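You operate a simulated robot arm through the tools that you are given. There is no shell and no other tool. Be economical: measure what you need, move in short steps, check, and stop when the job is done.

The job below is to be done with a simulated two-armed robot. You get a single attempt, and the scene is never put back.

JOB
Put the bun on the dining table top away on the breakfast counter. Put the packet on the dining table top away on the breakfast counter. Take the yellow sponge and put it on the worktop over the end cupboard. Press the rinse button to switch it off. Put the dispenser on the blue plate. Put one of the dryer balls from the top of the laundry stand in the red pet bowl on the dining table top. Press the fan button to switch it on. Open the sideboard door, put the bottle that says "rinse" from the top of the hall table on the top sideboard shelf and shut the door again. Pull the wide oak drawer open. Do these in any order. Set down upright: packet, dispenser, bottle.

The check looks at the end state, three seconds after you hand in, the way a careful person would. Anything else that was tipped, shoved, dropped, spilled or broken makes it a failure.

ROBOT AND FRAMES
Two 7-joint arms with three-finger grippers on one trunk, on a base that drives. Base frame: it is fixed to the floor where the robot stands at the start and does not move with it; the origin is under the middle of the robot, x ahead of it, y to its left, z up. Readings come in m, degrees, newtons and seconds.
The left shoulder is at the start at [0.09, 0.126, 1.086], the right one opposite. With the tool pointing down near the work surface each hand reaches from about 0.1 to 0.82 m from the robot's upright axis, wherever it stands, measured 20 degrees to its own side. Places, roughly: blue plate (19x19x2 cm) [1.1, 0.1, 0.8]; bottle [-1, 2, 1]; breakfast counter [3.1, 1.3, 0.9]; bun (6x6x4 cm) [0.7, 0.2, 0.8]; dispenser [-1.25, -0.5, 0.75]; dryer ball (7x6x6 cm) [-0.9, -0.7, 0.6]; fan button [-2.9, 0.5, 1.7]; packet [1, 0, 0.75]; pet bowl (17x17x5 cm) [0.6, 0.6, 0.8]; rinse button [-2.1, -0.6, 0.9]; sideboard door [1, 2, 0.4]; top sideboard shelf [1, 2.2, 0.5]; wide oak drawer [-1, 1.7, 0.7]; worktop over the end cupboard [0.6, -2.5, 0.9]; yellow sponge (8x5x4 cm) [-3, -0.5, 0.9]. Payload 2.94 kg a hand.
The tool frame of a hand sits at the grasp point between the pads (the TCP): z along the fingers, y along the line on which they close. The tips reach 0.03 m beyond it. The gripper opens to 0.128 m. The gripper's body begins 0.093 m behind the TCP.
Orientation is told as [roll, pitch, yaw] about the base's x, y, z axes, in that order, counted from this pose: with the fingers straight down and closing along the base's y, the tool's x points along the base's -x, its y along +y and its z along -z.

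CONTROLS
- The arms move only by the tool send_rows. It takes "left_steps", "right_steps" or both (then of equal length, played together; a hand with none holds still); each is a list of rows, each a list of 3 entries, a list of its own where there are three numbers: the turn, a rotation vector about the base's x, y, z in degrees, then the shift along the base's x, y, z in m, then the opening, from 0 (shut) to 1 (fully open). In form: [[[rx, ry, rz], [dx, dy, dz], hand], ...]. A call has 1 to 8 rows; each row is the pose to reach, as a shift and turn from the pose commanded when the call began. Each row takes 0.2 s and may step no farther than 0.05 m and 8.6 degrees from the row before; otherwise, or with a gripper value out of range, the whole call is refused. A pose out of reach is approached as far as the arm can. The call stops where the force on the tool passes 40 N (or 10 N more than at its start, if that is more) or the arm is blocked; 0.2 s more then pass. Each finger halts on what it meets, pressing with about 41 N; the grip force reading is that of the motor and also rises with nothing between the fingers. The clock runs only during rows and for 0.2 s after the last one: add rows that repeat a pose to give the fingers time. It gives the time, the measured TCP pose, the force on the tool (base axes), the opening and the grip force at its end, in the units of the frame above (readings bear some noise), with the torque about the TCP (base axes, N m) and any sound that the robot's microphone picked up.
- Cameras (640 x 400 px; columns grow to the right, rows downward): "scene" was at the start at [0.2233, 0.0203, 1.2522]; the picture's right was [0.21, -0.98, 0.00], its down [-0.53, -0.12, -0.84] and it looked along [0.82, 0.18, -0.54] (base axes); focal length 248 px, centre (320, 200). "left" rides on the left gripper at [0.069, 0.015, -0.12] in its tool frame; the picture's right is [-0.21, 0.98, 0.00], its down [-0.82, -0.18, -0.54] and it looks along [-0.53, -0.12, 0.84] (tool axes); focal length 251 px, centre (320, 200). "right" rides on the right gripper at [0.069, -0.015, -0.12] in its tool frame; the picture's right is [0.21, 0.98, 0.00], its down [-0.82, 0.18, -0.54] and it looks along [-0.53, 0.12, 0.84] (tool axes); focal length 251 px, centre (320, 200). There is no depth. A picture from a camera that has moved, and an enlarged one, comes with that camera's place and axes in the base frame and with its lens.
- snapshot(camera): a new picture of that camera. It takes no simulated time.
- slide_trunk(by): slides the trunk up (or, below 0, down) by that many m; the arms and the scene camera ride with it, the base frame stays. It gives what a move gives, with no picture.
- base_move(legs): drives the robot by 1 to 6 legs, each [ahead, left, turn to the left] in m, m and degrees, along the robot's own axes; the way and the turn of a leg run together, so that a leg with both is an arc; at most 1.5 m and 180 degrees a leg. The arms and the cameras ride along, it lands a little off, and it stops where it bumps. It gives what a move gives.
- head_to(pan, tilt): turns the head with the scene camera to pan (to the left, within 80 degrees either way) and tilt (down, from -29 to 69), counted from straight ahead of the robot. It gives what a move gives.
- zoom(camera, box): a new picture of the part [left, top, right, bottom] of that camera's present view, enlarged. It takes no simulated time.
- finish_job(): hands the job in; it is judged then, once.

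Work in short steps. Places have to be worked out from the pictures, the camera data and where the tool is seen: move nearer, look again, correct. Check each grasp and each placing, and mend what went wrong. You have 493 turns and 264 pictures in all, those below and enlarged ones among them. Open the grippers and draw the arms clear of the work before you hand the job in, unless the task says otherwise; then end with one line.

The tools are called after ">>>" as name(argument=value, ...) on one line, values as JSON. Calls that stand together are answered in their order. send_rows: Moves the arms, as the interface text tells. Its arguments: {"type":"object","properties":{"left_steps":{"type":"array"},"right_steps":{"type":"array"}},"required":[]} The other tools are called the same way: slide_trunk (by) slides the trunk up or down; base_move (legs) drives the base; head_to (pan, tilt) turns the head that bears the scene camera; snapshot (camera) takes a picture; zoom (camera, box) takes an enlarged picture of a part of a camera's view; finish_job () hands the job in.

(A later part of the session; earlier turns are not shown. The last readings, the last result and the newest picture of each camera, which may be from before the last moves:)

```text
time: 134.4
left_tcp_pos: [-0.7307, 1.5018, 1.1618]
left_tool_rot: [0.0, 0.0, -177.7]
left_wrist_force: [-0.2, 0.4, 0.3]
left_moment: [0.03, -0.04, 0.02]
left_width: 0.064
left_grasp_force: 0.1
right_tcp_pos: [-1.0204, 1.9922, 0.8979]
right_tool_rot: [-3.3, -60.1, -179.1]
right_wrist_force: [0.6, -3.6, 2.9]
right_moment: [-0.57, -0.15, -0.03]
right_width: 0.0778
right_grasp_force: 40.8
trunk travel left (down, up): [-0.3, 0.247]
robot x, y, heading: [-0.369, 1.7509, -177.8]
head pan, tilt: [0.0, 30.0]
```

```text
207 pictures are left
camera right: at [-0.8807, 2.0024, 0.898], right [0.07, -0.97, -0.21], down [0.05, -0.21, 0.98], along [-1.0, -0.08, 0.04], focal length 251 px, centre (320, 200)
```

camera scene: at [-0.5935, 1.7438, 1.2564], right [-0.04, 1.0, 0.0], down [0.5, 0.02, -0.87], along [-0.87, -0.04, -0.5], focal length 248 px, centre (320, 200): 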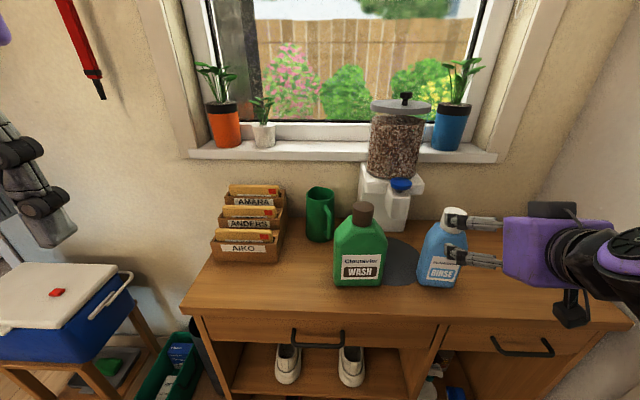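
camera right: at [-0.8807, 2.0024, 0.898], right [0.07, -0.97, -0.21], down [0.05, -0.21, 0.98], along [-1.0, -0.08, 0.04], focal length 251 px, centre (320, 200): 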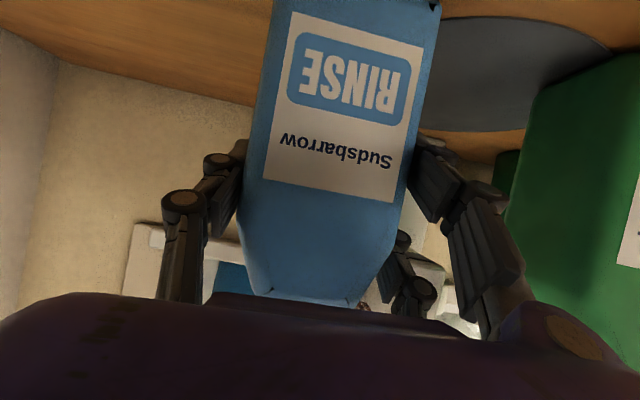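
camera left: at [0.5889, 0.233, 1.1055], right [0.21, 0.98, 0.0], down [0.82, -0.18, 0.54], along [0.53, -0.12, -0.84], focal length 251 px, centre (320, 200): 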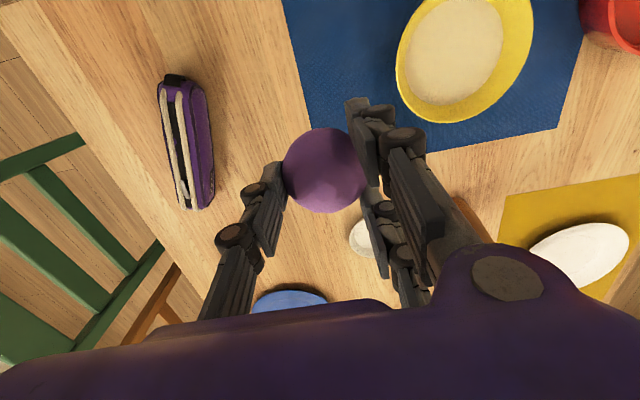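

Held at 78 mm. Lift 6 cm and check.

>>> send_rows(right_steps=[[[0, 0, 0], [0, 0, 0.01], 0.5], [[0, 0, 0], [0, 0, 0.03], 0.5], [[0, 0, 0], [0, 0, 0.06], 0.5]])

>>> snapshot(camera="scene")

```text
time: 135.2
left_tcp_pos: [-0.7319, 1.5017, 1.1619]
left_tool_rot: [0.0, 0.1, -177.7]
left_wrist_force: [0.9, 0.8, -0.1]
left_moment: [0.04, -0.01, 0.0]
left_width: 0.0638
left_grasp_force: 0.0
right_tcp_pos: [-1.0191, 1.9918, 0.9553]
right_tool_rot: [-3.4, -60.1, -179.2]
right_wrist_force: [0.6, 0.0, -5.6]
right_moment: [-0.02, 0.04, 0.0]
right_width: 0.0774
right_grasp_force: 41.3
trunk travel left (down, up): [-0.3, 0.247]
robot x, y, heading: [-0.3659, 1.7526, -178.0]
head pan, tilt: [0.0, 30.0]
```

```text
206 pictures are left
camera scene: at [-0.593, 1.7438, 1.2565], right [-0.04, 1.0, 0.0], down [0.5, 0.02, -0.87], along [-0.87, -0.04, -0.5], focal length 248 px, centre (320, 200)
```

scene: 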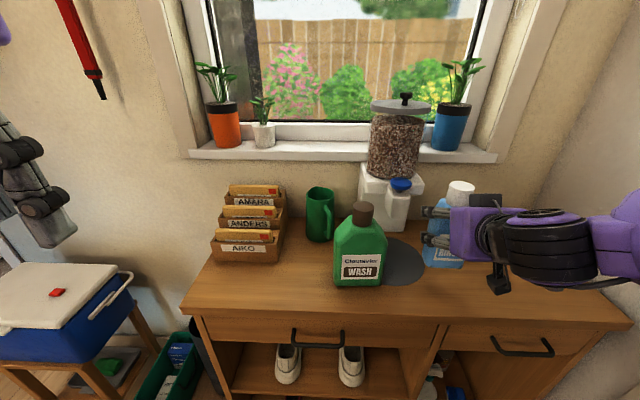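

Bottle held upright. I'll leave the drawer for later with a free hand. Lift a bit more, back away, and drive to the sideboard facing +y.

>>> send_rows(right_steps=[[[0, 0, 0], [0, 0, 0.03], 0.5], [[0, 0, 0], [0.02, -0.01, 0.05], 0.5]])

>>> base_move(legs=[[-0.65, 0, 0], [0, 0.4, 0], [0, 0, -90], [0, -0.75, 0]])

>>> snapshot(camera="scene")

```text
time: 135.8
left_tcp_pos: [-0.7315, 1.5007, 1.1615]
left_tool_rot: [0.0, 0.0, -177.7]
left_wrist_force: [0.3, -0.6, -0.1]
left_moment: [0.0, 0.0, 0.0]
left_width: 0.0642
left_grasp_force: 0.1
right_tcp_pos: [-0.9972, 1.9823, 1.0088]
right_tool_rot: [-3.3, -60.2, -179.0]
right_wrist_force: [1.2, -0.1, -5.8]
right_moment: [-0.03, 0.02, 0.04]
right_width: 0.0778
right_grasp_force: 40.9
trunk travel left (down, up): [-0.3, 0.247]
robot x, y, heading: [-0.3706, 1.7508, -177.8]
head pan, tilt: [0.0, 30.0]
```

```text
time: 153.5
left_tcp_pos: [0.8027, 1.7682, 1.1623]
left_tool_rot: [0.0, 0.0, 91.6]
left_wrist_force: [-0.5, -0.9, 0.1]
left_moment: [-0.04, 0.0, 0.0]
left_width: 0.0641
left_grasp_force: 0.0
right_tcp_pos: [1.2856, 2.0282, 1.007]
right_tool_rot: [-3.4, -60.1, 90.2]
right_wrist_force: [0.6, -0.5, -5.5]
right_moment: [0.01, 0.0, -0.02]
right_width: 0.0777
right_grasp_force: 40.6
trunk travel left (down, up): [-0.3, 0.247]
robot x, y, heading: [1.05, 1.4002, 91.6]
head pan, tilt: [0.0, 30.0]
```

```text
205 pictures are left
camera scene: at [1.0425, 1.6269, 1.2564], right [1.0, 0.03, 0.0], down [0.01, -0.5, -0.87], along [-0.03, 0.87, -0.5], focal length 248 px, centre (320, 200)
```

scene: 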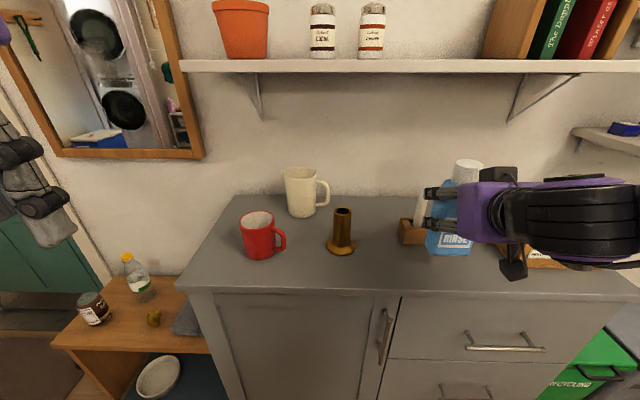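

Too close; back up 0.25 m and look at the door and its handle.

>>> base_move(legs=[[-0.25, 0, 0]])

>>> head_to(pan=0, tilt=38)

>>> snapshot(camera="scene")

```text
time: 155.3
left_tcp_pos: [0.8104, 1.5221, 1.1615]
left_tool_rot: [0.0, 0.0, 91.5]
left_wrist_force: [-0.1, 1.1, -0.4]
left_moment: [0.05, 0.02, 0.0]
left_width: 0.0642
left_grasp_force: 0.1
right_tcp_pos: [1.2948, 1.7817, 1.0068]
right_tool_rot: [-3.3, -60.2, 90.2]
right_wrist_force: [-0.2, -0.6, -5.5]
right_moment: [0.02, 0.03, -0.01]
right_width: 0.0776
right_grasp_force: 41.5
trunk travel left (down, up): [-0.3, 0.247]
robot x, y, heading: [1.056, 1.1545, 91.6]
head pan, tilt: [0.0, 30.0]
```

```text
time: 156.0
left_tcp_pos: [0.8106, 1.5217, 1.1622]
left_tool_rot: [0.0, -0.1, 91.6]
left_wrist_force: [-0.6, 0.2, 0.4]
left_moment: [-0.02, -0.01, 0.0]
left_width: 0.0641
left_grasp_force: 0.1
right_tcp_pos: [1.2939, 1.782, 1.0081]
right_tool_rot: [-3.3, -60.1, 90.1]
right_wrist_force: [-0.1, 0.7, -5.5]
right_moment: [0.02, 0.0, 0.01]
right_width: 0.0775
right_grasp_force: 40.7
trunk travel left (down, up): [-0.3, 0.247]
robot x, y, heading: [1.0545, 1.1523, 91.6]
head pan, tilt: [0.0, 38.0]
```

```text
204 pictures are left
camera scene: at [1.0498, 1.3773, 1.2441], right [1.0, 0.03, 0.0], down [0.02, -0.62, -0.79], along [-0.02, 0.79, -0.62], focal length 248 px, centre (320, 200)
```

scene: 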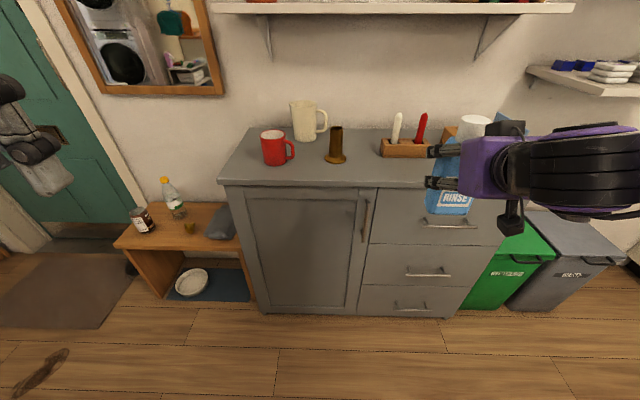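

Handle bar: x≈1.18, z 0.59–0.775, y≈1.98; hinge on the left at x≈0.74. I shift the base right and slightly ahead, then lower the trunk.

>>> base_move(legs=[[0, -0.3, 0], [0.1, 0, 0]])

>>> slide_trunk(by=-0.2)

>>> snapshot(camera="scene")

```text
time: 159.9
left_tcp_pos: [1.1049, 1.6292, 1.1629]
left_tool_rot: [0.0, 0.0, 91.4]
left_wrist_force: [-0.1, -0.6, 0.0]
left_moment: [-0.04, 0.01, 0.01]
left_width: 0.0639
left_grasp_force: 0.1
right_tcp_pos: [1.5912, 1.8872, 1.008]
right_tool_rot: [-3.3, -60.2, 89.8]
right_wrist_force: [-0.3, -1.4, -5.6]
right_moment: [-0.01, -0.04, -0.03]
right_width: 0.0774
right_grasp_force: 41.2
trunk travel left (down, up): [-0.3, 0.247]
robot x, y, heading: [1.3503, 1.2599, 91.7]
head pan, tilt: [0.0, 38.0]
```

```text
time: 162.1
left_tcp_pos: [1.1076, 1.6285, 0.9628]
left_tool_rot: [0.0, 0.1, 91.3]
left_wrist_force: [-0.5, 0.5, 0.6]
left_moment: [-0.02, 0.0, 0.0]
left_width: 0.0638
left_grasp_force: 0.0
right_tcp_pos: [1.591, 1.8877, 0.8081]
right_tool_rot: [-3.3, -60.2, 89.9]
right_wrist_force: [-0.6, -0.2, -6.2]
right_moment: [0.03, 0.01, 0.01]
right_width: 0.0777
right_grasp_force: 41.1
trunk travel left (down, up): [-0.1, 0.447]
robot x, y, heading: [1.3482, 1.2593, 91.3]
head pan, tilt: [0.0, 38.0]
```

```text
203 pictures are left
camera scene: at [1.3432, 1.5535, 1.023], right [1.0, 0.02, 0.0], down [0.01, -0.62, -0.79], along [-0.02, 0.79, -0.62], focal length 248 px, centre (320, 200)
```

scene: 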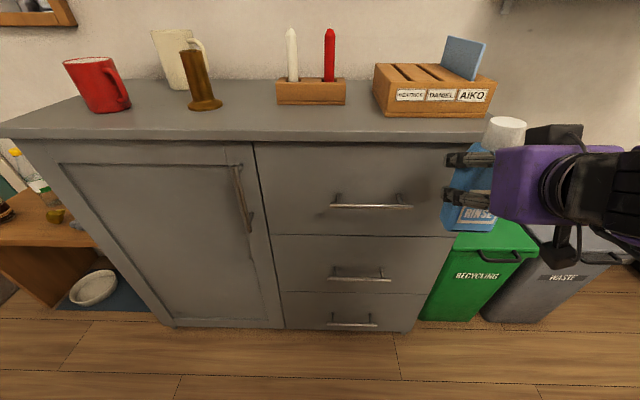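

Handle triangulates to (1.175, 1.95), z 0.62–0.785. I pitch the left hand 60° and bring it in front of the handle.

>>> send_rows(left_steps=[[[8.5, 0, 0], [0.01, 0.03, -0.025], 0.5], [[17, 0, 0], [0.02, 0.055, -0.05], 0.5], [[25.5, 0, 0], [0.03, 0.085, -0.075], 0.5], [[34, 0, 0], [0.04, 0.115, -0.1], 0.5], [[42.5, 0, 0], [0.05, 0.145, -0.13], 0.5], [[51, 0, 0], [0.06, 0.17, -0.16], 0.5], [[59, 0, 0], [0.068, 0.19, -0.2], 0.5], [[59, 0, 0], [0.068, 0.19, -0.23], 0.5]])

>>> snapshot(camera="scene")

>>> snapshot(camera="left")

```text
time: 164.1
left_tcp_pos: [1.2016, 1.8865, 0.7959]
left_tool_rot: [-7.4, -67.6, 95.2]
left_wrist_force: [1.2, -0.3, 0.4]
left_moment: [0.02, 0.02, 0.01]
left_width: 0.0641
left_grasp_force: 0.1
left hand out of reach, approached as far as the arm can: row 4, 5, 6, 7, 8
right_tcp_pos: [1.5906, 1.8874, 0.8076]
right_tool_rot: [-3.2, -60.1, 89.9]
right_wrist_force: [0.3, -0.5, -5.2]
right_moment: [-0.04, 0.03, -0.01]
right_width: 0.0776
right_grasp_force: 41.4
trunk travel left (down, up): [-0.1, 0.447]
robot x, y, heading: [1.3486, 1.2587, 91.3]
head pan, tilt: [0.0, 38.0]
stopped in row 8 (left hand): the arm was blocked; the commanded pose is now the measured one
```

```text
202 pictures are left
camera scene: at [1.3432, 1.5535, 1.023], right [1.0, 0.02, 0.0], down [0.01, -0.62, -0.79], along [-0.02, 0.79, -0.62], focal length 248 px, centre (320, 200)
```

scene: 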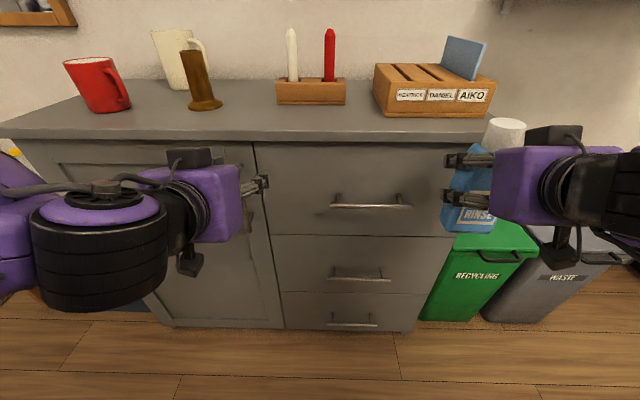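

```text
201 pictures are left
camera left: at [1.1827, 1.7497, 0.7777], right [-0.98, 0.11, 0.15], down [0.13, -0.19, 0.97], along [0.13, 0.98, 0.17], focal length 251 px, centre (320, 200)
```

left: 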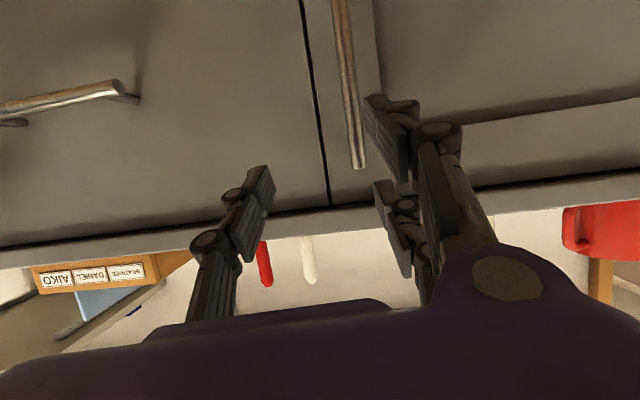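

The handle is between the fingers laterally but the hand is ~10 cm too high and arm-limited; I lower the trunk the remaining 0.1 m.

>>> slide_trunk(by=-0.095)

>>> snapshot(camera="left")

>>> snapshot(camera="scene")

```text
time: 165.4
left_tcp_pos: [1.2008, 1.9049, 0.6925]
left_tool_rot: [-6.8, -65.1, 94.9]
left_wrist_force: [-0.7, 0.0, 0.1]
left_moment: [0.03, -0.03, -0.01]
left_width: 0.064
left_grasp_force: 0.1
right_tcp_pos: [1.5901, 1.9025, 0.7136]
right_tool_rot: [-3.4, -58.6, 89.9]
right_wrist_force: [0.1, -0.6, -4.0]
right_moment: [0.0, -0.01, -0.02]
right_width: 0.0777
right_grasp_force: 41.3
trunk travel left (down, up): [-0.005, 0.542]
robot x, y, heading: [1.3484, 1.261, 91.4]
head pan, tilt: [0.0, 38.0]
```

```text
200 pictures are left
camera left: at [1.1821, 1.7671, 0.6797], right [-0.98, 0.11, 0.14], down [0.13, -0.15, 0.98], along [0.13, 0.98, 0.13], focal length 251 px, centre (320, 200)
```

left: 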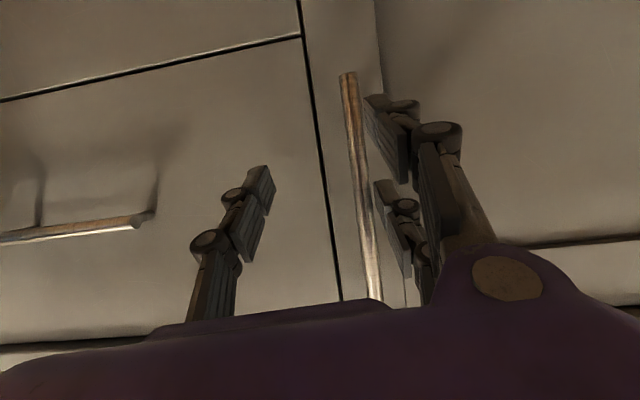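

```text
199 pictures are left
camera scene: at [1.3425, 1.5788, 0.9369], right [1.0, 0.02, 0.0], down [0.01, -0.62, -0.79], along [-0.02, 0.79, -0.62], focal length 248 px, centre (320, 200)
```

scene: 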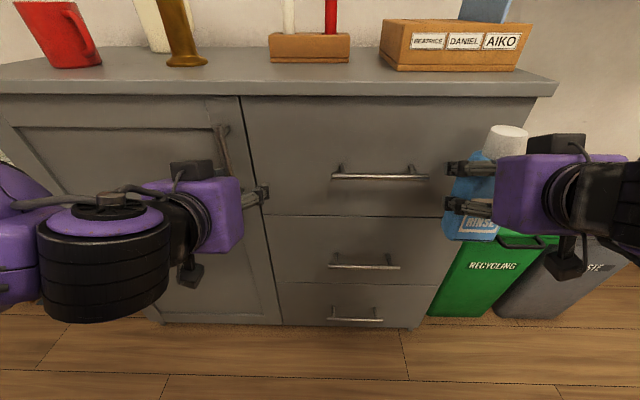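

Handle is at x≈1.175; I shift the hand 2.6 cm left and 4 cm forward.

>>> send_rows(left_steps=[[[0, 0, 0], [-0.025, 0, 0], 0.5], [[0, 0, 0], [-0.026, 0.02, 0], 0.5], [[0, 0, 0], [-0.026, 0.038, 0], 0.5], [[0, 0, 0], [-0.026, 0.038, 0], 0.5]])

>>> snapshot(camera="left")

```text
time: 166.4
left_tcp_pos: [1.173, 1.9436, 0.691]
left_tool_rot: [-6.9, -64.8, 95.1]
left_wrist_force: [-4.7, -25.2, -5.4]
left_moment: [0.27, -0.27, 1.15]
left_width: 0.0732
left_grasp_force: 6.2
right_tcp_pos: [1.5888, 1.9004, 0.7147]
right_tool_rot: [-3.4, -58.7, 90.0]
right_wrist_force: [-0.2, -0.2, -5.8]
right_moment: [0.02, 0.02, -0.02]
right_width: 0.0773
right_grasp_force: 41.1
trunk travel left (down, up): [-0.005, 0.542]
robot x, y, heading: [1.3481, 1.2604, 91.3]
head pan, tilt: [0.0, 38.0]
```

```text
198 pictures are left
camera left: at [1.1559, 1.8044, 0.6786], right [-0.98, 0.11, 0.14], down [0.13, -0.14, 0.98], along [0.13, 0.98, 0.13], focal length 251 px, centre (320, 200)
```

left: 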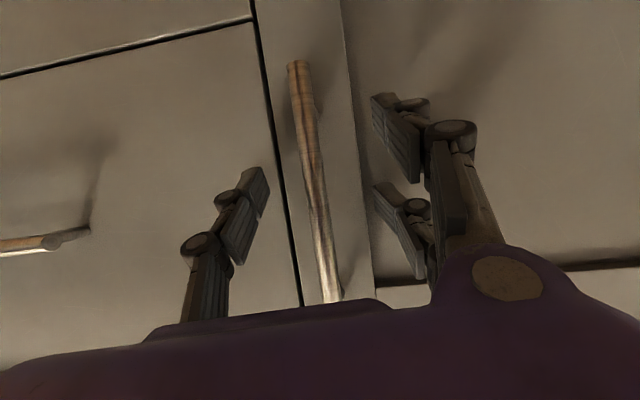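

Tips touch the door face; back off 6 mm and close on the bar.

>>> send_rows(left_steps=[[[0, 0, 0], [0, -0.006, 0], 0.5], [[0, 0, 0], [0, -0.008, 0], 0.3], [[0, 0, 0], [0, -0.008, 0], 0.1], [[0, 0, 0], [0, -0.008, 0], 0.0], [[0, 0, 0], [0, -0.008, 0], 0.0]])

>>> snapshot(camera="left")

```text
time: 167.6
left_tcp_pos: [1.1731, 1.9364, 0.6925]
left_tool_rot: [-6.6, -65.2, 94.5]
left_wrist_force: [2.1, 1.0, 2.3]
left_moment: [0.56, 2.16, -0.04]
left_width: 0.0132
left_grasp_force: 39.9
right_tcp_pos: [1.5905, 1.9018, 0.7128]
right_tool_rot: [-3.3, -58.6, 89.9]
right_wrist_force: [0.6, 0.1, -5.2]
right_moment: [0.01, -0.01, -0.02]
right_width: 0.0777
right_grasp_force: 41.1
trunk travel left (down, up): [-0.005, 0.542]
robot x, y, heading: [1.3495, 1.2604, 91.3]
head pan, tilt: [0.0, 38.0]
```

```text
197 pictures are left
camera left: at [1.1563, 1.7977, 0.6795], right [-0.98, 0.12, 0.15], down [0.13, -0.15, 0.98], along [0.14, 0.98, 0.13], focal length 251 px, centre (320, 200)
```

left: 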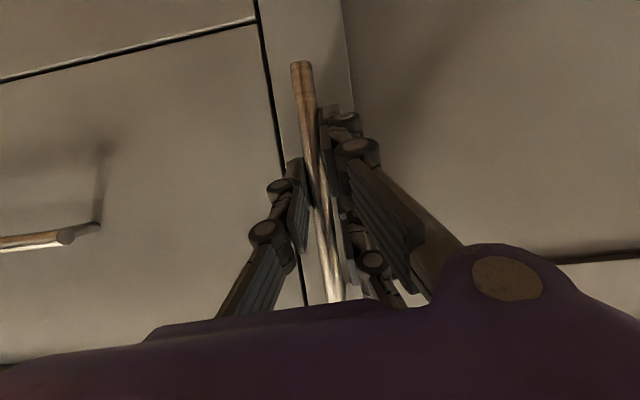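

Handle gripped. I pull the door by backing the base along the door's arc for the first ~20°.

>>> base_move(legs=[[-0.075, 0.013, 0], [-0.071, 0.025, 0]])

>>> snapshot(camera="scene")

```text
time: 169.3
left_tcp_pos: [1.1358, 1.7906, 0.6919]
left_tool_rot: [-6.8, -65.1, 95.2]
left_wrist_force: [-21.5, 10.7, 7.6]
left_moment: [1.18, 2.38, 0.0]
left_width: 0.0136
left_grasp_force: 39.7
right_tcp_pos: [1.5548, 1.7565, 0.713]
right_tool_rot: [-3.5, -58.5, 90.2]
right_wrist_force: [0.1, -0.1, -6.5]
right_moment: [0.02, -0.01, -0.01]
right_width: 0.0772
right_grasp_force: 41.4
trunk travel left (down, up): [-0.005, 0.542]
robot x, y, heading: [1.3188, 1.1157, 91.1]
head pan, tilt: [0.0, 38.0]
```

```text
196 pictures are left
camera scene: at [1.3062, 1.4333, 0.9369], right [1.0, 0.02, 0.0], down [0.02, -0.62, -0.79], along [-0.02, 0.79, -0.62], focal length 248 px, centre (320, 200)
```

scene: 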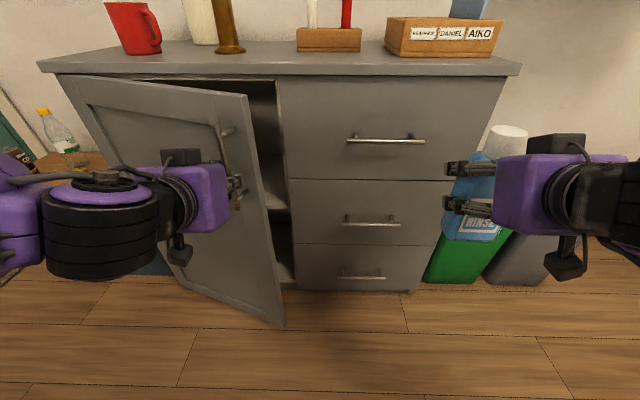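

The door is opening nicely (~22°). Continue along the arc with more leftward motion.

>>> base_move(legs=[[-0.045, 0.055, 0], [-0.03, 0.05, 0]])

>>> snapshot(camera="scene")

```text
time: 170.3
left_tcp_pos: [1.1204, 1.7614, 0.6939]
left_tool_rot: [-6.4, -64.9, 93.0]
left_wrist_force: [1.5, -1.0, 3.4]
left_moment: [-0.73, 2.02, 0.06]
left_width: 0.0131
left_grasp_force: 39.7
right_tcp_pos: [1.5283, 1.7291, 0.7114]
right_tool_rot: [-3.3, -58.2, 89.8]
right_wrist_force: [-0.4, 0.0, -5.5]
right_moment: [0.04, -0.01, 0.01]
right_width: 0.0775
right_grasp_force: 41.3
trunk travel left (down, up): [-0.005, 0.542]
robot x, y, heading: [1.2859, 1.0875, 91.4]
head pan, tilt: [0.0, 38.0]
stopped in leg 1: the force on the tool passed its limit at 45 N (the readings are from after the stop); the commanded pose is now the measured one
```

```text
195 pictures are left
camera scene: at [1.2801, 1.4078, 0.9369], right [1.0, 0.02, 0.0], down [0.01, -0.62, -0.79], along [-0.02, 0.79, -0.62], focal length 248 px, centre (320, 200)
```

scene: 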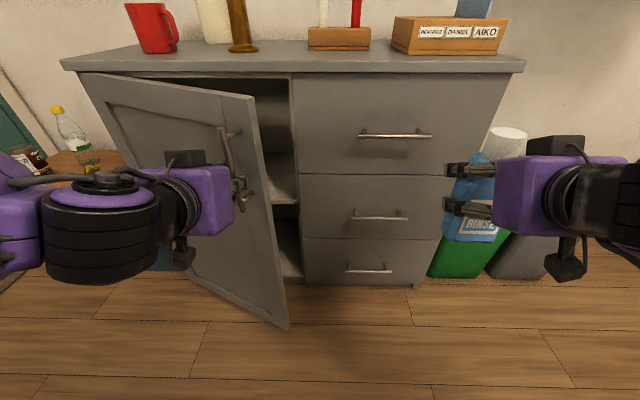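

Only the direction mismatch stopped it; door is ~25° open. I release the handle, and go round the door edge to push it open from inside.

>>> send_rows(left_steps=[[[0, 0, 0], [0, 0, 0], 0.3], [[0, 0, 0], [0, 0, 0], 0.4], [[0, 0, 0], [0.0, -0.03, 0.01], 0.4], [[0, 0, 0], [0.0, -0.06, 0.02], 0.4], [[0, 0, 0], [0.03, -0.09, 0.03], 0.4]])

>>> snapshot(camera="scene")

```text
time: 171.5
left_tcp_pos: [1.1535, 1.7319, 0.7372]
left_tool_rot: [-6.8, -64.9, 93.2]
left_wrist_force: [0.7, -0.7, -0.7]
left_moment: [0.01, 0.01, 0.01]
left_width: 0.0516
left_grasp_force: 0.0
left hand out of reach, approached as far as the arm can: row 3, 4, 5
right_tcp_pos: [1.5287, 1.7295, 0.713]
right_tool_rot: [-3.4, -58.4, 89.9]
right_wrist_force: [0.6, -0.6, -4.8]
right_moment: [0.01, 0.01, 0.02]
right_width: 0.0772
right_grasp_force: 41.1
trunk travel left (down, up): [-0.005, 0.542]
robot x, y, heading: [1.2893, 1.0921, 91.3]
head pan, tilt: [0.0, 38.0]
```

```text
194 pictures are left
camera scene: at [1.2798, 1.4079, 0.9369], right [1.0, 0.02, 0.0], down [0.01, -0.62, -0.79], along [-0.02, 0.79, -0.62], focal length 248 px, centre (320, 200)
```

scene: 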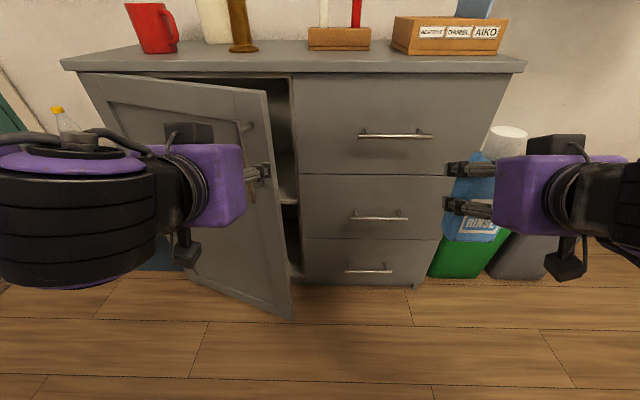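

The hand can't retract at this pitch, so I raise it off the top of the bar, and move it right past the door edge.

>>> send_rows(left_steps=[[[-4, 0, 0], [0, -0.01, 0.04], 0.4], [[-8, 0, 0], [0, -0.02, 0.08], 0.4], [[-16, 0, 0], [0.0, -0.03, 0.12], 0.4], [[-24, 0, 0], [0.04, -0.04, 0.14], 0.2], [[-30, 0, 0], [0.08, -0.05, 0.14], 0.0], [[-30, 0, 0], [0.11, -0.05, 0.13], 0.0]])

>>> snapshot(camera="scene")

```text
time: 172.9
left_tcp_pos: [1.2433, 1.6857, 0.8678]
left_tool_rot: [-4.8, -34.9, 91.8]
left_wrist_force: [-0.2, -0.1, 0.3]
left_moment: [-0.02, 0.02, -0.02]
left_width: 0.0
left_grasp_force: 3.2
left hand out of reach, approached as far as the arm can: row 6
right_tcp_pos: [1.5274, 1.7296, 0.7123]
right_tool_rot: [-3.5, -58.5, 89.9]
right_wrist_force: [-0.2, -0.6, -5.3]
right_moment: [0.02, 0.02, 0.0]
right_width: 0.0775
right_grasp_force: 40.6
trunk travel left (down, up): [-0.005, 0.542]
robot x, y, heading: [1.2857, 1.091, 91.4]
head pan, tilt: [0.0, 38.0]
```

```text
193 pictures are left
camera scene: at [1.2791, 1.4075, 0.937], right [1.0, 0.02, 0.0], down [0.01, -0.62, -0.79], along [-0.02, 0.79, -0.62], focal length 248 px, centre (320, 200)
```

scene: 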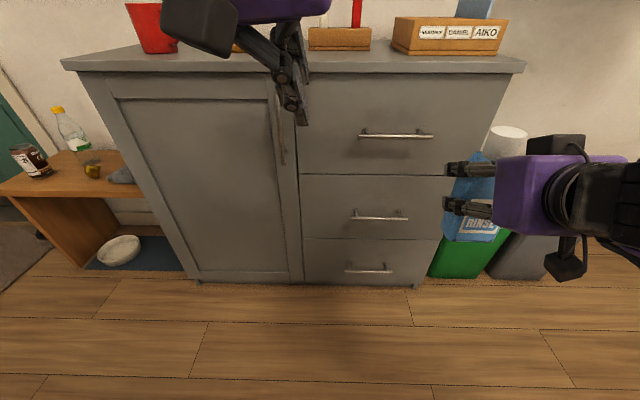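

The door swung shut again (my hand likely pushed it). With a lower pitch (~40°) the arm has more range, so I'll grip the bar that way and pull with the arm alone. Move the base 0.1 m ahead first and pre-position.

>>> base_move(legs=[[0.1, -0.02, 0]])

>>> send_rows(left_steps=[[[0, 0, 0], [-0.03, 0, -0.01], 0.2], [[0, 0, 0], [-0.06, 0, -0.04], 0.4], [[0, 0, 0], [-0.08, 0.01, -0.08], 0.5], [[0, 0, 0], [-0.085, 0.02, -0.12], 0.5], [[0, 0, 0], [-0.085, 0.03, -0.16], 0.5], [[5, 0, 0], [-0.085, 0.04, -0.19], 0.5]])

>>> snapshot(camera="left")

>>> snapshot(camera="scene")

```text
time: 174.0
left_tcp_pos: [1.261, 1.7858, 0.8679]
left_tool_rot: [-4.8, -34.9, 91.8]
left_wrist_force: [0.1, -0.4, 0.1]
left_moment: [-0.03, 0.0, 0.01]
left_width: 0.0003
left_grasp_force: 2.9
right_tcp_pos: [1.5455, 1.8315, 0.7116]
right_tool_rot: [-3.4, -58.3, 89.9]
right_wrist_force: [0.5, 1.0, -5.6]
right_moment: [0.01, 0.01, 0.02]
right_width: 0.0775
right_grasp_force: 41.5
trunk travel left (down, up): [-0.005, 0.542]
robot x, y, heading: [1.3041, 1.189, 91.3]
head pan, tilt: [0.0, 38.0]
```

```text
time: 175.4
left_tcp_pos: [1.1744, 1.8279, 0.6758]
left_tool_rot: [-5.0, -40.0, 91.9]
left_wrist_force: [-0.7, -0.4, 0.0]
left_moment: [-0.01, 0.01, 0.03]
left_width: 0.0638
left_grasp_force: 0.1
right_tcp_pos: [1.5461, 1.8311, 0.7113]
right_tool_rot: [-3.4, -58.4, 89.8]
right_wrist_force: [1.2, 0.0, -5.1]
right_moment: [0.05, -0.01, 0.01]
right_width: 0.0773
right_grasp_force: 41.0
trunk travel left (down, up): [-0.005, 0.542]
robot x, y, heading: [1.3023, 1.1876, 91.4]
head pan, tilt: [0.0, 38.0]
```

```text
192 pictures are left
camera left: at [1.1529, 1.6976, 0.7216], right [-0.98, 0.19, 0.07], down [0.12, 0.28, 0.95], along [0.16, 0.94, -0.29], focal length 251 px, centre (320, 200)
```

left: 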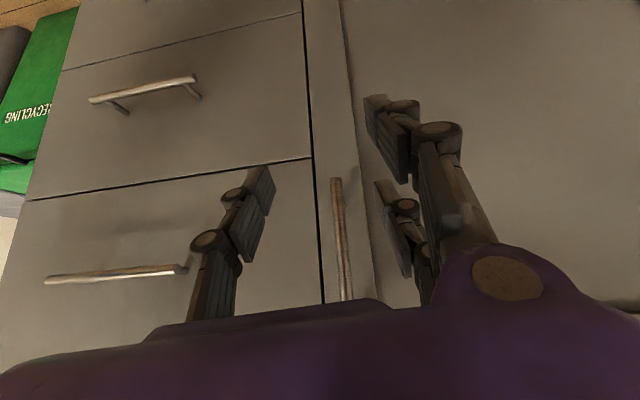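

```text
191 pictures are left
camera scene: at [1.2971, 1.5087, 0.9368], right [1.0, 0.02, 0.0], down [0.01, -0.62, -0.79], along [-0.02, 0.79, -0.62], focal length 248 px, centre (320, 200)
```

scene: 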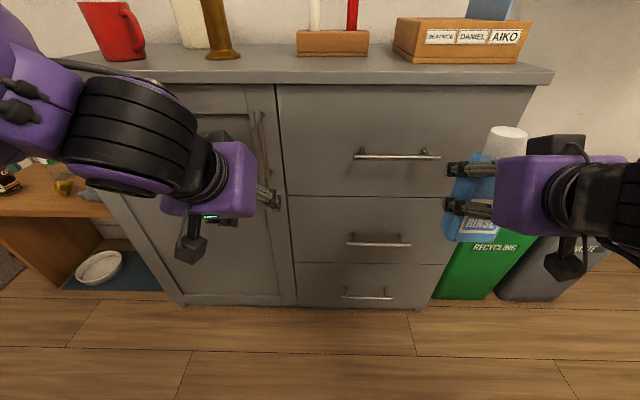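

Handle bottom is z≈0.62, x≈1.175. Move forward to y≈1.936 and close.

>>> send_rows(left_steps=[[[0, 0, 0], [0, 0.045, 0], 0.5], [[0, 0, 0], [0, 0.085, 0], 0.5], [[0, 0, 0], [0, 0.112, 0], 0.5], [[0, 0, 0], [0, 0.112, 0], 0.3], [[0, 0, 0], [0, 0.112, 0], 0.05], [[0, 0, 0], [0, 0.112, 0], 0.0], [[0, 0, 0], [0, 0.112, 0], 0.0]])

>>> snapshot(camera="left")

```text
time: 176.6
left_tcp_pos: [1.1743, 1.934, 0.6754]
left_tool_rot: [-4.7, -39.5, 92.2]
left_wrist_force: [11.6, -6.1, -0.2]
left_moment: [-0.19, 0.03, 0.08]
left_width: 0.0167
left_grasp_force: 7.5
right_tcp_pos: [1.5453, 1.8286, 0.7099]
right_tool_rot: [-3.3, -58.2, 89.8]
right_wrist_force: [0.6, -0.6, -6.0]
right_moment: [0.03, 0.04, 0.06]
right_width: 0.0777
right_grasp_force: 41.2
trunk travel left (down, up): [-0.005, 0.542]
robot x, y, heading: [1.3058, 1.1927, 91.4]
head pan, tilt: [0.0, 38.0]
stopped in row 5 (left hand): the force on the tool passed its limit at 45 N (the readings are from after the stop); the commanded pose is now the measured one
```

```text
190 pictures are left
camera left: at [1.153, 1.8044, 0.7226], right [-0.98, 0.18, 0.07], down [0.12, 0.29, 0.95], along [0.15, 0.94, -0.3], focal length 251 px, centre (320, 200)
```

left: 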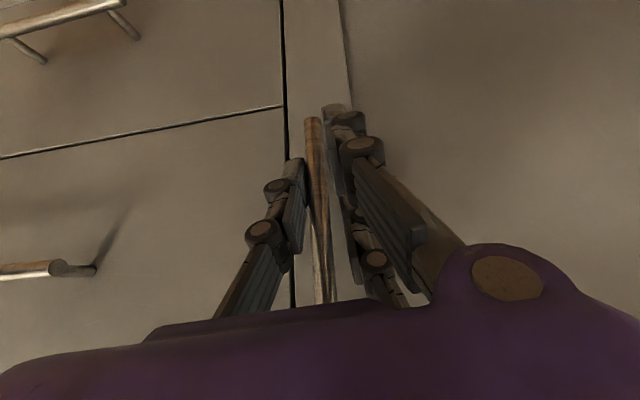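

Finish closing, then pull along the arc with the arm, turning the hand with the door.

>>> send_rows(left_steps=[[[0, 0, 0], [0, 0, 0], 0.0], [[0, 0, 0], [0, 0, 0], 0.0], [[0, 0, 0], [0, 0, 0], 0.0]])

>>> send_rows(left_steps=[[[0, 0, -5], [-0.006, -0.038, 0], 0], [[0, 0, -10], [-0.015, -0.075, 0], 0], [[0, 0, -15], [-0.028, -0.111, 0], 0], [[0, 0, -20], [-0.043, -0.146, 0], 0], [[0, 0, -25], [-0.062, -0.179, 0], 0], [[0, 0, -30], [-0.083, -0.211, 0], 0]])

>>> snapshot(camera="scene")

```text
time: 177.4
left_tcp_pos: [1.1776, 1.9336, 0.675]
left_tool_rot: [-5.2, -39.4, 91.9]
left_wrist_force: [5.2, -1.9, 1.4]
left_moment: [-0.06, 0.23, -0.13]
left_width: 0.0093
left_grasp_force: 37.1
right_tcp_pos: [1.5449, 1.8305, 0.7109]
right_tool_rot: [-3.5, -58.2, 90.0]
right_wrist_force: [0.3, 0.1, -5.0]
right_moment: [0.03, 0.01, -0.04]
right_width: 0.0775
right_grasp_force: 40.6
trunk travel left (down, up): [-0.005, 0.542]
robot x, y, heading: [1.3035, 1.1923, 91.1]
head pan, tilt: [0.0, 38.0]
stopped in row 3 (left hand): the force on the tool passed its limit at 41 N (the readings are from after the stop); the commanded pose is now the measured one
```

```text
time: 178.9
left_tcp_pos: [1.1056, 1.7387, 0.7146]
left_tool_rot: [-3.0, -45.8, 59.0]
left_wrist_force: [-14.3, 8.4, -11.6]
left_moment: [-1.18, 0.29, 0.18]
left_width: 0.0101
left_grasp_force: 37.2
right_tcp_pos: [1.542, 1.8307, 0.7106]
right_tool_rot: [-3.6, -58.1, 90.1]
right_wrist_force: [-0.4, 0.2, -5.5]
right_moment: [-0.01, -0.02, 0.01]
right_width: 0.0776
right_grasp_force: 41.2
trunk travel left (down, up): [-0.005, 0.542]
robot x, y, heading: [1.2995, 1.188, 91.5]
head pan, tilt: [0.0, 38.0]
stopped in row 6 (left hand): the force on the tool passed its limit at 72 N (the readings are from after the stop); the commanded pose is now the measured one
```

```text
189 pictures are left
camera scene: at [1.294, 1.509, 0.9366], right [1.0, 0.03, 0.0], down [0.02, -0.62, -0.79], along [-0.02, 0.79, -0.62], focal length 248 px, centre (320, 200)
```

scene: 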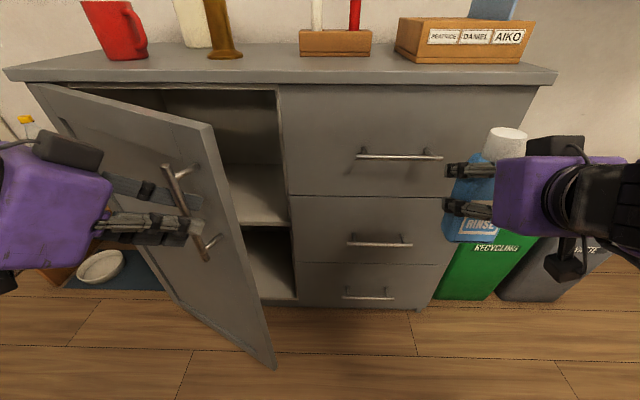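

The door is ~30° open. Continue the arc in smaller steps.

>>> send_rows(left_steps=[[[0, 0, -2], [-0.023, -0.031, 0], 0], [[0, 0, -5], [-0.048, -0.06, 0], 0], [[0, 0, -9], [-0.076, -0.0865, 0], 0], [[0, 0, -13], [-0.106, -0.1105, 0], 0]])

>>> snapshot(camera="scene")

```text
time: 179.3
left_tcp_pos: [1.1019, 1.7344, 0.7233]
left_tool_rot: [-2.3, -46.9, 58.1]
left_wrist_force: [-10.8, 6.9, -3.7]
left_moment: [-1.09, 0.35, 0.21]
left_width: 0.0104
left_grasp_force: 37.5
left hand out of reach, approached as far as the arm can: row 1
right_tcp_pos: [1.5417, 1.8302, 0.7094]
right_tool_rot: [-3.6, -58.0, 90.2]
right_wrist_force: [0.7, 0.1, -4.4]
right_moment: [0.0, -0.02, 0.01]
right_width: 0.0776
right_grasp_force: 40.9
trunk travel left (down, up): [-0.005, 0.542]
robot x, y, heading: [1.3048, 1.1912, 91.4]
head pan, tilt: [0.0, 38.0]
stopped in row 1 (left hand): the force on the tool passed its limit at 84 N (the readings are from after the stop); the commanded pose is now the measured one
```

```text
188 pictures are left
camera scene: at [1.2941, 1.5083, 0.9369], right [1.0, 0.03, 0.0], down [0.02, -0.62, -0.79], along [-0.02, 0.79, -0.62], focal length 248 px, centre (320, 200)
```

scene: 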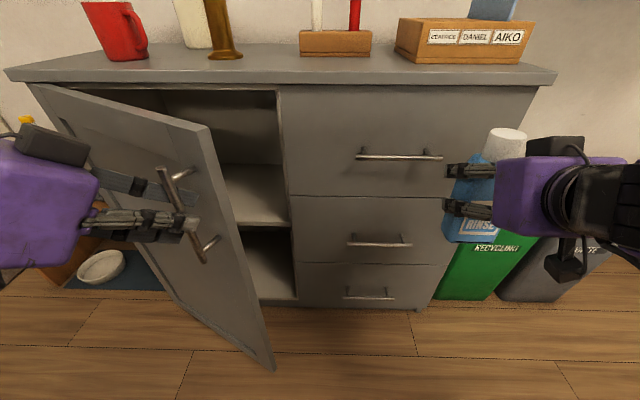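

Reach limit. I open the fingers and raise straight up (bar is vertical), watching whether the door stays.

>>> send_rows(left_steps=[[[0, 0, 0], [0, 0, 0], 0.25], [[0, 0, 0], [0, 0, 0], 0.3], [[0, 0, 0], [0, 0, 0.03], 0.3], [[0, 0, 0], [0, 0, 0.07], 0.3], [[0, 0, 0], [0, 0, 0.11], 0.3], [[0, 0, 0], [0, 0, 0.15], 0.3]])

>>> snapshot(camera="scene")

```text
time: 180.7
left_tcp_pos: [1.1059, 1.7332, 0.8765]
left_tool_rot: [-2.2, -47.0, 57.8]
left_wrist_force: [0.2, -0.1, 0.6]
left_moment: [0.0, 0.02, 0.0]
left_width: 0.0382
left_grasp_force: 0.1
right_tcp_pos: [1.5427, 1.831, 0.7103]
right_tool_rot: [-3.4, -58.3, 90.1]
right_wrist_force: [0.2, 1.3, -5.4]
right_moment: [0.02, -0.03, 0.01]
right_width: 0.0775
right_grasp_force: 40.7
trunk travel left (down, up): [-0.005, 0.542]
robot x, y, heading: [1.3043, 1.188, 91.3]
head pan, tilt: [0.0, 38.0]
```

```text
187 pictures are left
camera scene: at [1.2956, 1.5081, 0.9369], right [1.0, 0.02, 0.0], down [0.01, -0.62, -0.79], along [-0.02, 0.79, -0.62], focal length 248 px, centre (320, 200)
```

scene: 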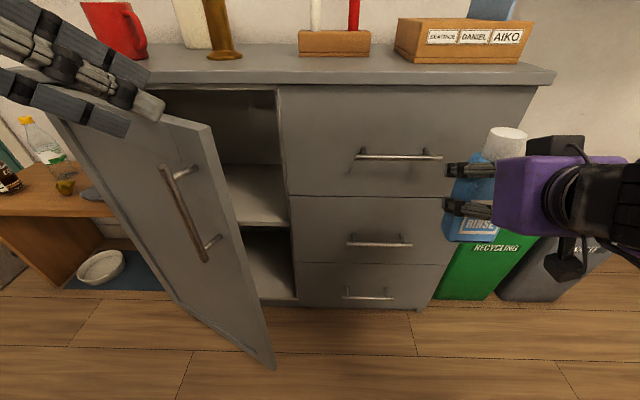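

The door stays put. I now swing the hand to point down behind the door's inner face, fingers closed, staying above it for the moment.

>>> send_rows(left_steps=[[[-6, 4, 0], [0.0, 0.02, 0.02], 0.1], [[-12.5, 8, 0], [0.003, 0.05, 0.035], 0], [[-18.5, 12.5, 0], [0.006, 0.08, 0.035], 0], [[-24.5, 16.5, 0], [0.01, 0.105, 0.035], 0], [[-30.7, 20.7, 0], [0.02, 0.127, 0.035], 0], [[-30.7, 20.7, 0], [0.03, 0.127, 0.035], 0]])

>>> snapshot(camera="scene")

>>> snapshot(camera="left")

```text
time: 182.1
left_tcp_pos: [1.1341, 1.8613, 0.9104]
left_tool_rot: [-1.0, -10.2, 57.2]
left_wrist_force: [0.4, 0.2, 0.2]
left_moment: [0.05, -0.02, -0.03]
left_width: 0.0001
left_grasp_force: 2.9
right_tcp_pos: [1.5417, 1.8311, 0.712]
right_tool_rot: [-3.5, -58.3, 90.2]
right_wrist_force: [-0.9, 0.6, -5.1]
right_moment: [0.0, -0.05, 0.0]
right_width: 0.0775
right_grasp_force: 41.1
trunk travel left (down, up): [-0.005, 0.542]
robot x, y, heading: [1.3036, 1.1891, 91.3]
head pan, tilt: [0.0, 38.0]
```

```text
186 pictures are left
camera scene: at [1.2954, 1.5077, 0.937], right [1.0, 0.03, 0.0], down [0.02, -0.62, -0.79], along [-0.02, 0.79, -0.62], focal length 248 px, centre (320, 200)
```

scene: 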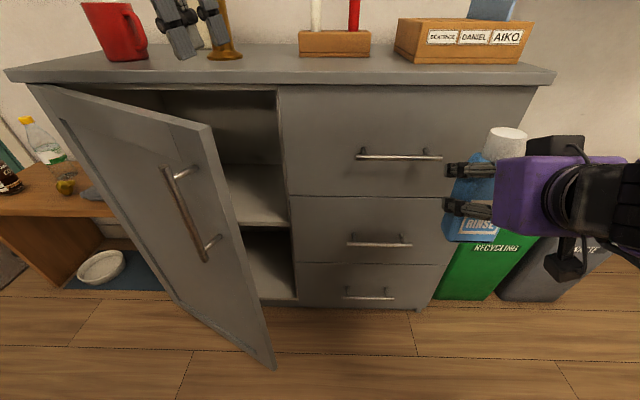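

```text
185 pictures are left
camera left: at [1.0717, 1.7951, 1.0154], right [-0.7, 0.71, 0.02], down [0.53, 0.51, 0.68], along [0.47, 0.49, -0.73], focal length 251 px, centre (320, 200)
```

left: 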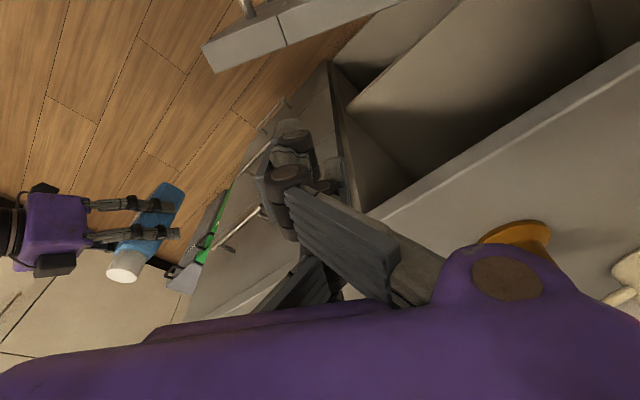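

The fingers are over the gap between door (edge at (1.17, 1.773)) and cabinet front (y≈1.99). Lower 17 cm, then pull the door open from inside.

>>> send_rows(left_steps=[[[0, 0, 0], [0, 0, -0.045], 0], [[0, 0, 0], [0, 0, -0.09], 0], [[0, 0, 0], [0, 0, -0.13], 0], [[0, 0, 0], [0, 0, -0.165], 0], [[0, 0, 0], [-0.01, -0.04, -0.165], 0], [[0, 0, 0], [-0.03, -0.08, -0.165], 0]])

>>> snapshot(camera="scene")

```text
time: 183.5
left_tcp_pos: [1.1038, 1.7785, 0.7461]
left_tool_rot: [-1.3, -10.2, 57.2]
left_wrist_force: [0.8, -0.4, 0.4]
left_moment: [0.04, -0.02, -0.01]
left_width: 0.0001
left_grasp_force: 3.1
right_tcp_pos: [1.5414, 1.8312, 0.7111]
right_tool_rot: [-3.4, -58.2, 90.2]
right_wrist_force: [-0.1, 0.0, -5.2]
right_moment: [0.02, -0.01, 0.01]
right_width: 0.0775
right_grasp_force: 41.4
trunk travel left (down, up): [-0.005, 0.542]
robot x, y, heading: [1.3031, 1.1912, 91.5]
head pan, tilt: [0.0, 38.0]
```

```text
184 pictures are left
camera scene: at [1.2949, 1.508, 0.937], right [1.0, 0.03, 0.0], down [0.02, -0.62, -0.79], along [-0.02, 0.79, -0.62], focal length 248 px, centre (320, 200)
```

scene: 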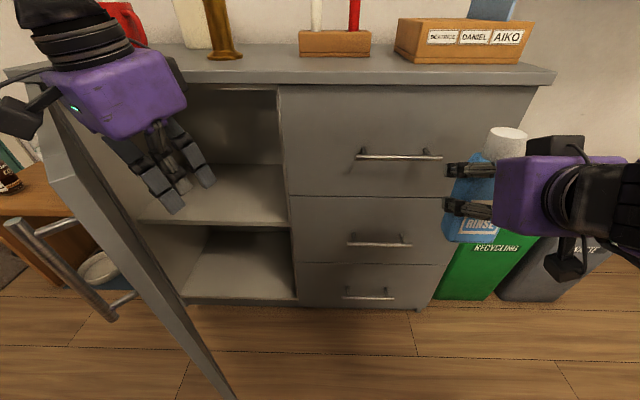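

The door moves easily. Keep pushing it left.

>>> send_rows(left_steps=[[[0, 0, 0], [-0.04, -0.02, 0], 0], [[0, 0, 0], [-0.085, -0.035, 0], 0], [[0, 0, 0], [-0.13, -0.05, 0], 0], [[0, 0, 0], [-0.175, -0.06, 0], 0], [[0, 0, 0], [-0.22, -0.07, 0], 0], [[0, 0, 0], [-0.265, -0.08, 0], 0], [[0, 0, 0], [-0.31, -0.08, 0], 0], [[0, 0, 0], [-0.35, -0.07, 0], 0]])

>>> snapshot(camera="scene")

```text
time: 185.3
left_tcp_pos: [0.7533, 1.7116, 0.7461]
left_tool_rot: [-1.1, -10.1, 57.1]
left_wrist_force: [0.4, 0.5, 0.6]
left_moment: [-0.03, 0.0, 0.0]
left_width: 0.0001
left_grasp_force: 3.4
right_tcp_pos: [1.5422, 1.8307, 0.7108]
right_tool_rot: [-3.4, -58.2, 90.2]
right_wrist_force: [-0.2, -0.5, -3.9]
right_moment: [0.06, -0.02, -0.03]
right_width: 0.0775
right_grasp_force: 41.4
trunk travel left (down, up): [-0.005, 0.542]
robot x, y, heading: [1.3067, 1.1885, 91.1]
head pan, tilt: [0.0, 38.0]
```

```text
183 pictures are left
camera scene: at [1.2953, 1.5083, 0.9369], right [1.0, 0.03, 0.0], down [0.02, -0.62, -0.79], along [-0.02, 0.79, -0.62], focal length 248 px, centre (320, 200)
```

scene: 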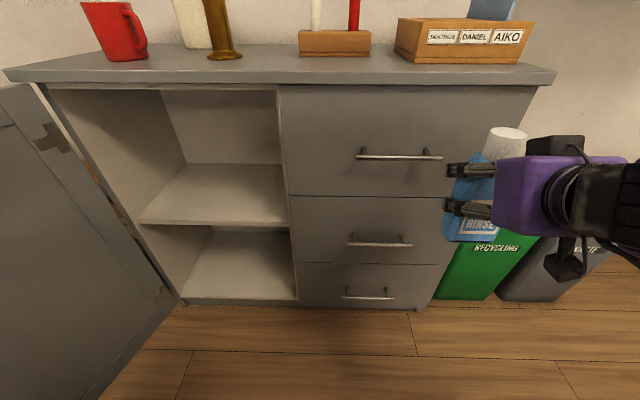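

The cupboard stands wide open; shelf z≈0.45, y 2.0–2.36, x 0.78–1.2. I raise the left hand clear and bring it back in front of the body.

>>> send_rows(left_steps=[[[0, 0, 0], [0.01, 0, 0.045], 0], [[0, 0, 0], [0.02, 0, 0.09], 0], [[0, 0, 0], [0.04, 0, 0.135], 0], [[0, 0, 0], [0.06, -0.01, 0.18], 0], [[0, 0, 0], [0.09, -0.03, 0.21], 0], [[0, 0, 0], [0.13, -0.05, 0.23], 0], [[0, 0, 0], [0.17, -0.07, 0.25], 0], [[0, 0, 0], [0.21, -0.09, 0.26], 0]])

>>> head_to(pan=40, tilt=45)

>>> snapshot(camera="scene")

```text
refused: row 4 steps farther than a row can; nothing moved
```

```text
time: 186.3
left_tcp_pos: [0.7561, 1.71, 0.7438]
left_tool_rot: [-1.1, -10.3, 57.2]
left_wrist_force: [0.2, 0.6, 0.3]
left_moment: [0.01, 0.01, 0.01]
left_width: 0.0
left_grasp_force: 3.0
right_tcp_pos: [1.5435, 1.8307, 0.7122]
right_tool_rot: [-3.5, -58.2, 90.1]
right_wrist_force: [0.5, -1.0, -3.7]
right_moment: [0.05, 0.02, 0.03]
right_width: 0.0776
right_grasp_force: 41.0
trunk travel left (down, up): [-0.005, 0.542]
robot x, y, heading: [1.3018, 1.189, 91.4]
head pan, tilt: [40.0, 45.0]
```

```text
182 pictures are left
camera scene: at [1.2462, 1.4864, 0.9286], right [0.78, 0.62, 0.0], down [0.43, -0.54, -0.72], along [-0.45, 0.57, -0.69], focal length 248 px, centre (320, 200)
```

scene: 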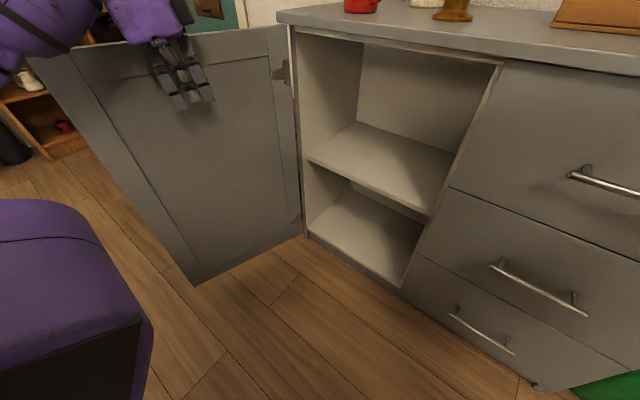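

Door is at ~110°. Raise the left hand in permitted steps.

>>> send_rows(left_steps=[[[0, 0, 0], [0.01, 0, 0.045], 0], [[0, 0, 0], [0.02, 0, 0.09], 0], [[0, 0, 0], [0.03, 0, 0.135], 0], [[0, 0, 0], [0.045, -0.01, 0.175], 0], [[0, 0, 0], [0.075, -0.03, 0.2], 0], [[0, 0, 0], [0.11, -0.05, 0.22], 0], [[0, 0, 0], [0.15, -0.07, 0.23], 0], [[0, 0, 0], [0.19, -0.09, 0.24], 0]])

>>> base_move(legs=[[0, 0.33, 0]])

>>> head_to(pan=0, tilt=45)

>>> snapshot(camera="scene")

```text
time: 188.1
left_tcp_pos: [0.9155, 1.6176, 0.8981]
left_tool_rot: [-1.2, -10.3, 57.2]
left_wrist_force: [-1.3, -0.8, 0.4]
left_moment: [-0.01, -0.01, 0.02]
left_width: 0.0
left_grasp_force: 2.8
left hand out of reach, approached as far as the arm can: row 4, 5, 6, 7, 8
right_tcp_pos: [1.5425, 1.8308, 0.7115]
right_tool_rot: [-3.5, -58.2, 90.0]
right_wrist_force: [0.9, 0.3, -4.9]
right_moment: [0.02, 0.0, 0.02]
right_width: 0.0774
right_grasp_force: 41.2
trunk travel left (down, up): [-0.005, 0.542]
robot x, y, heading: [1.3029, 1.1857, 91.2]
head pan, tilt: [40.0, 45.0]
```

```text
time: 191.6
left_tcp_pos: [0.5836, 1.606, 0.8971]
left_tool_rot: [-1.2, -10.3, 57.5]
left_wrist_force: [-0.5, -0.2, -0.4]
left_moment: [0.0, -0.02, -0.02]
left_width: 0.0
left_grasp_force: 3.3
right_tcp_pos: [1.2115, 1.8236, 0.7119]
right_tool_rot: [-3.3, -58.1, 90.5]
right_wrist_force: [-0.8, -0.9, -5.5]
right_moment: [0.04, -0.01, 0.0]
right_width: 0.0774
right_grasp_force: 41.6
trunk travel left (down, up): [-0.005, 0.542]
robot x, y, heading: [0.9747, 1.1809, 91.7]
head pan, tilt: [40.0, 45.0]
```

```text
time: 192.7
left_tcp_pos: [0.5833, 1.6062, 0.8979]
left_tool_rot: [-1.2, -10.3, 57.5]
left_wrist_force: [0.9, -0.7, 0.3]
left_moment: [0.0, -0.02, 0.01]
left_width: 0.0004
left_grasp_force: 2.9
right_tcp_pos: [1.2105, 1.8232, 0.7106]
right_tool_rot: [-3.4, -58.2, 90.3]
right_wrist_force: [-0.2, 0.5, -5.8]
right_moment: [0.04, -0.01, 0.03]
right_width: 0.0771
right_grasp_force: 40.8
trunk travel left (down, up): [-0.005, 0.542]
robot x, y, heading: [0.9736, 1.178, 92.0]
head pan, tilt: [0.0, 45.0]
```

```text
181 pictures are left
camera scene: at [0.9654, 1.4942, 0.9266], right [1.0, 0.03, 0.0], down [0.02, -0.71, -0.71], along [-0.02, 0.71, -0.71], focal length 248 px, centre (320, 200)
```

scene: 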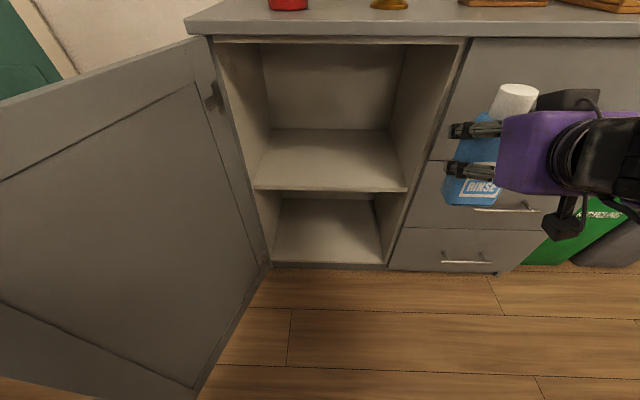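

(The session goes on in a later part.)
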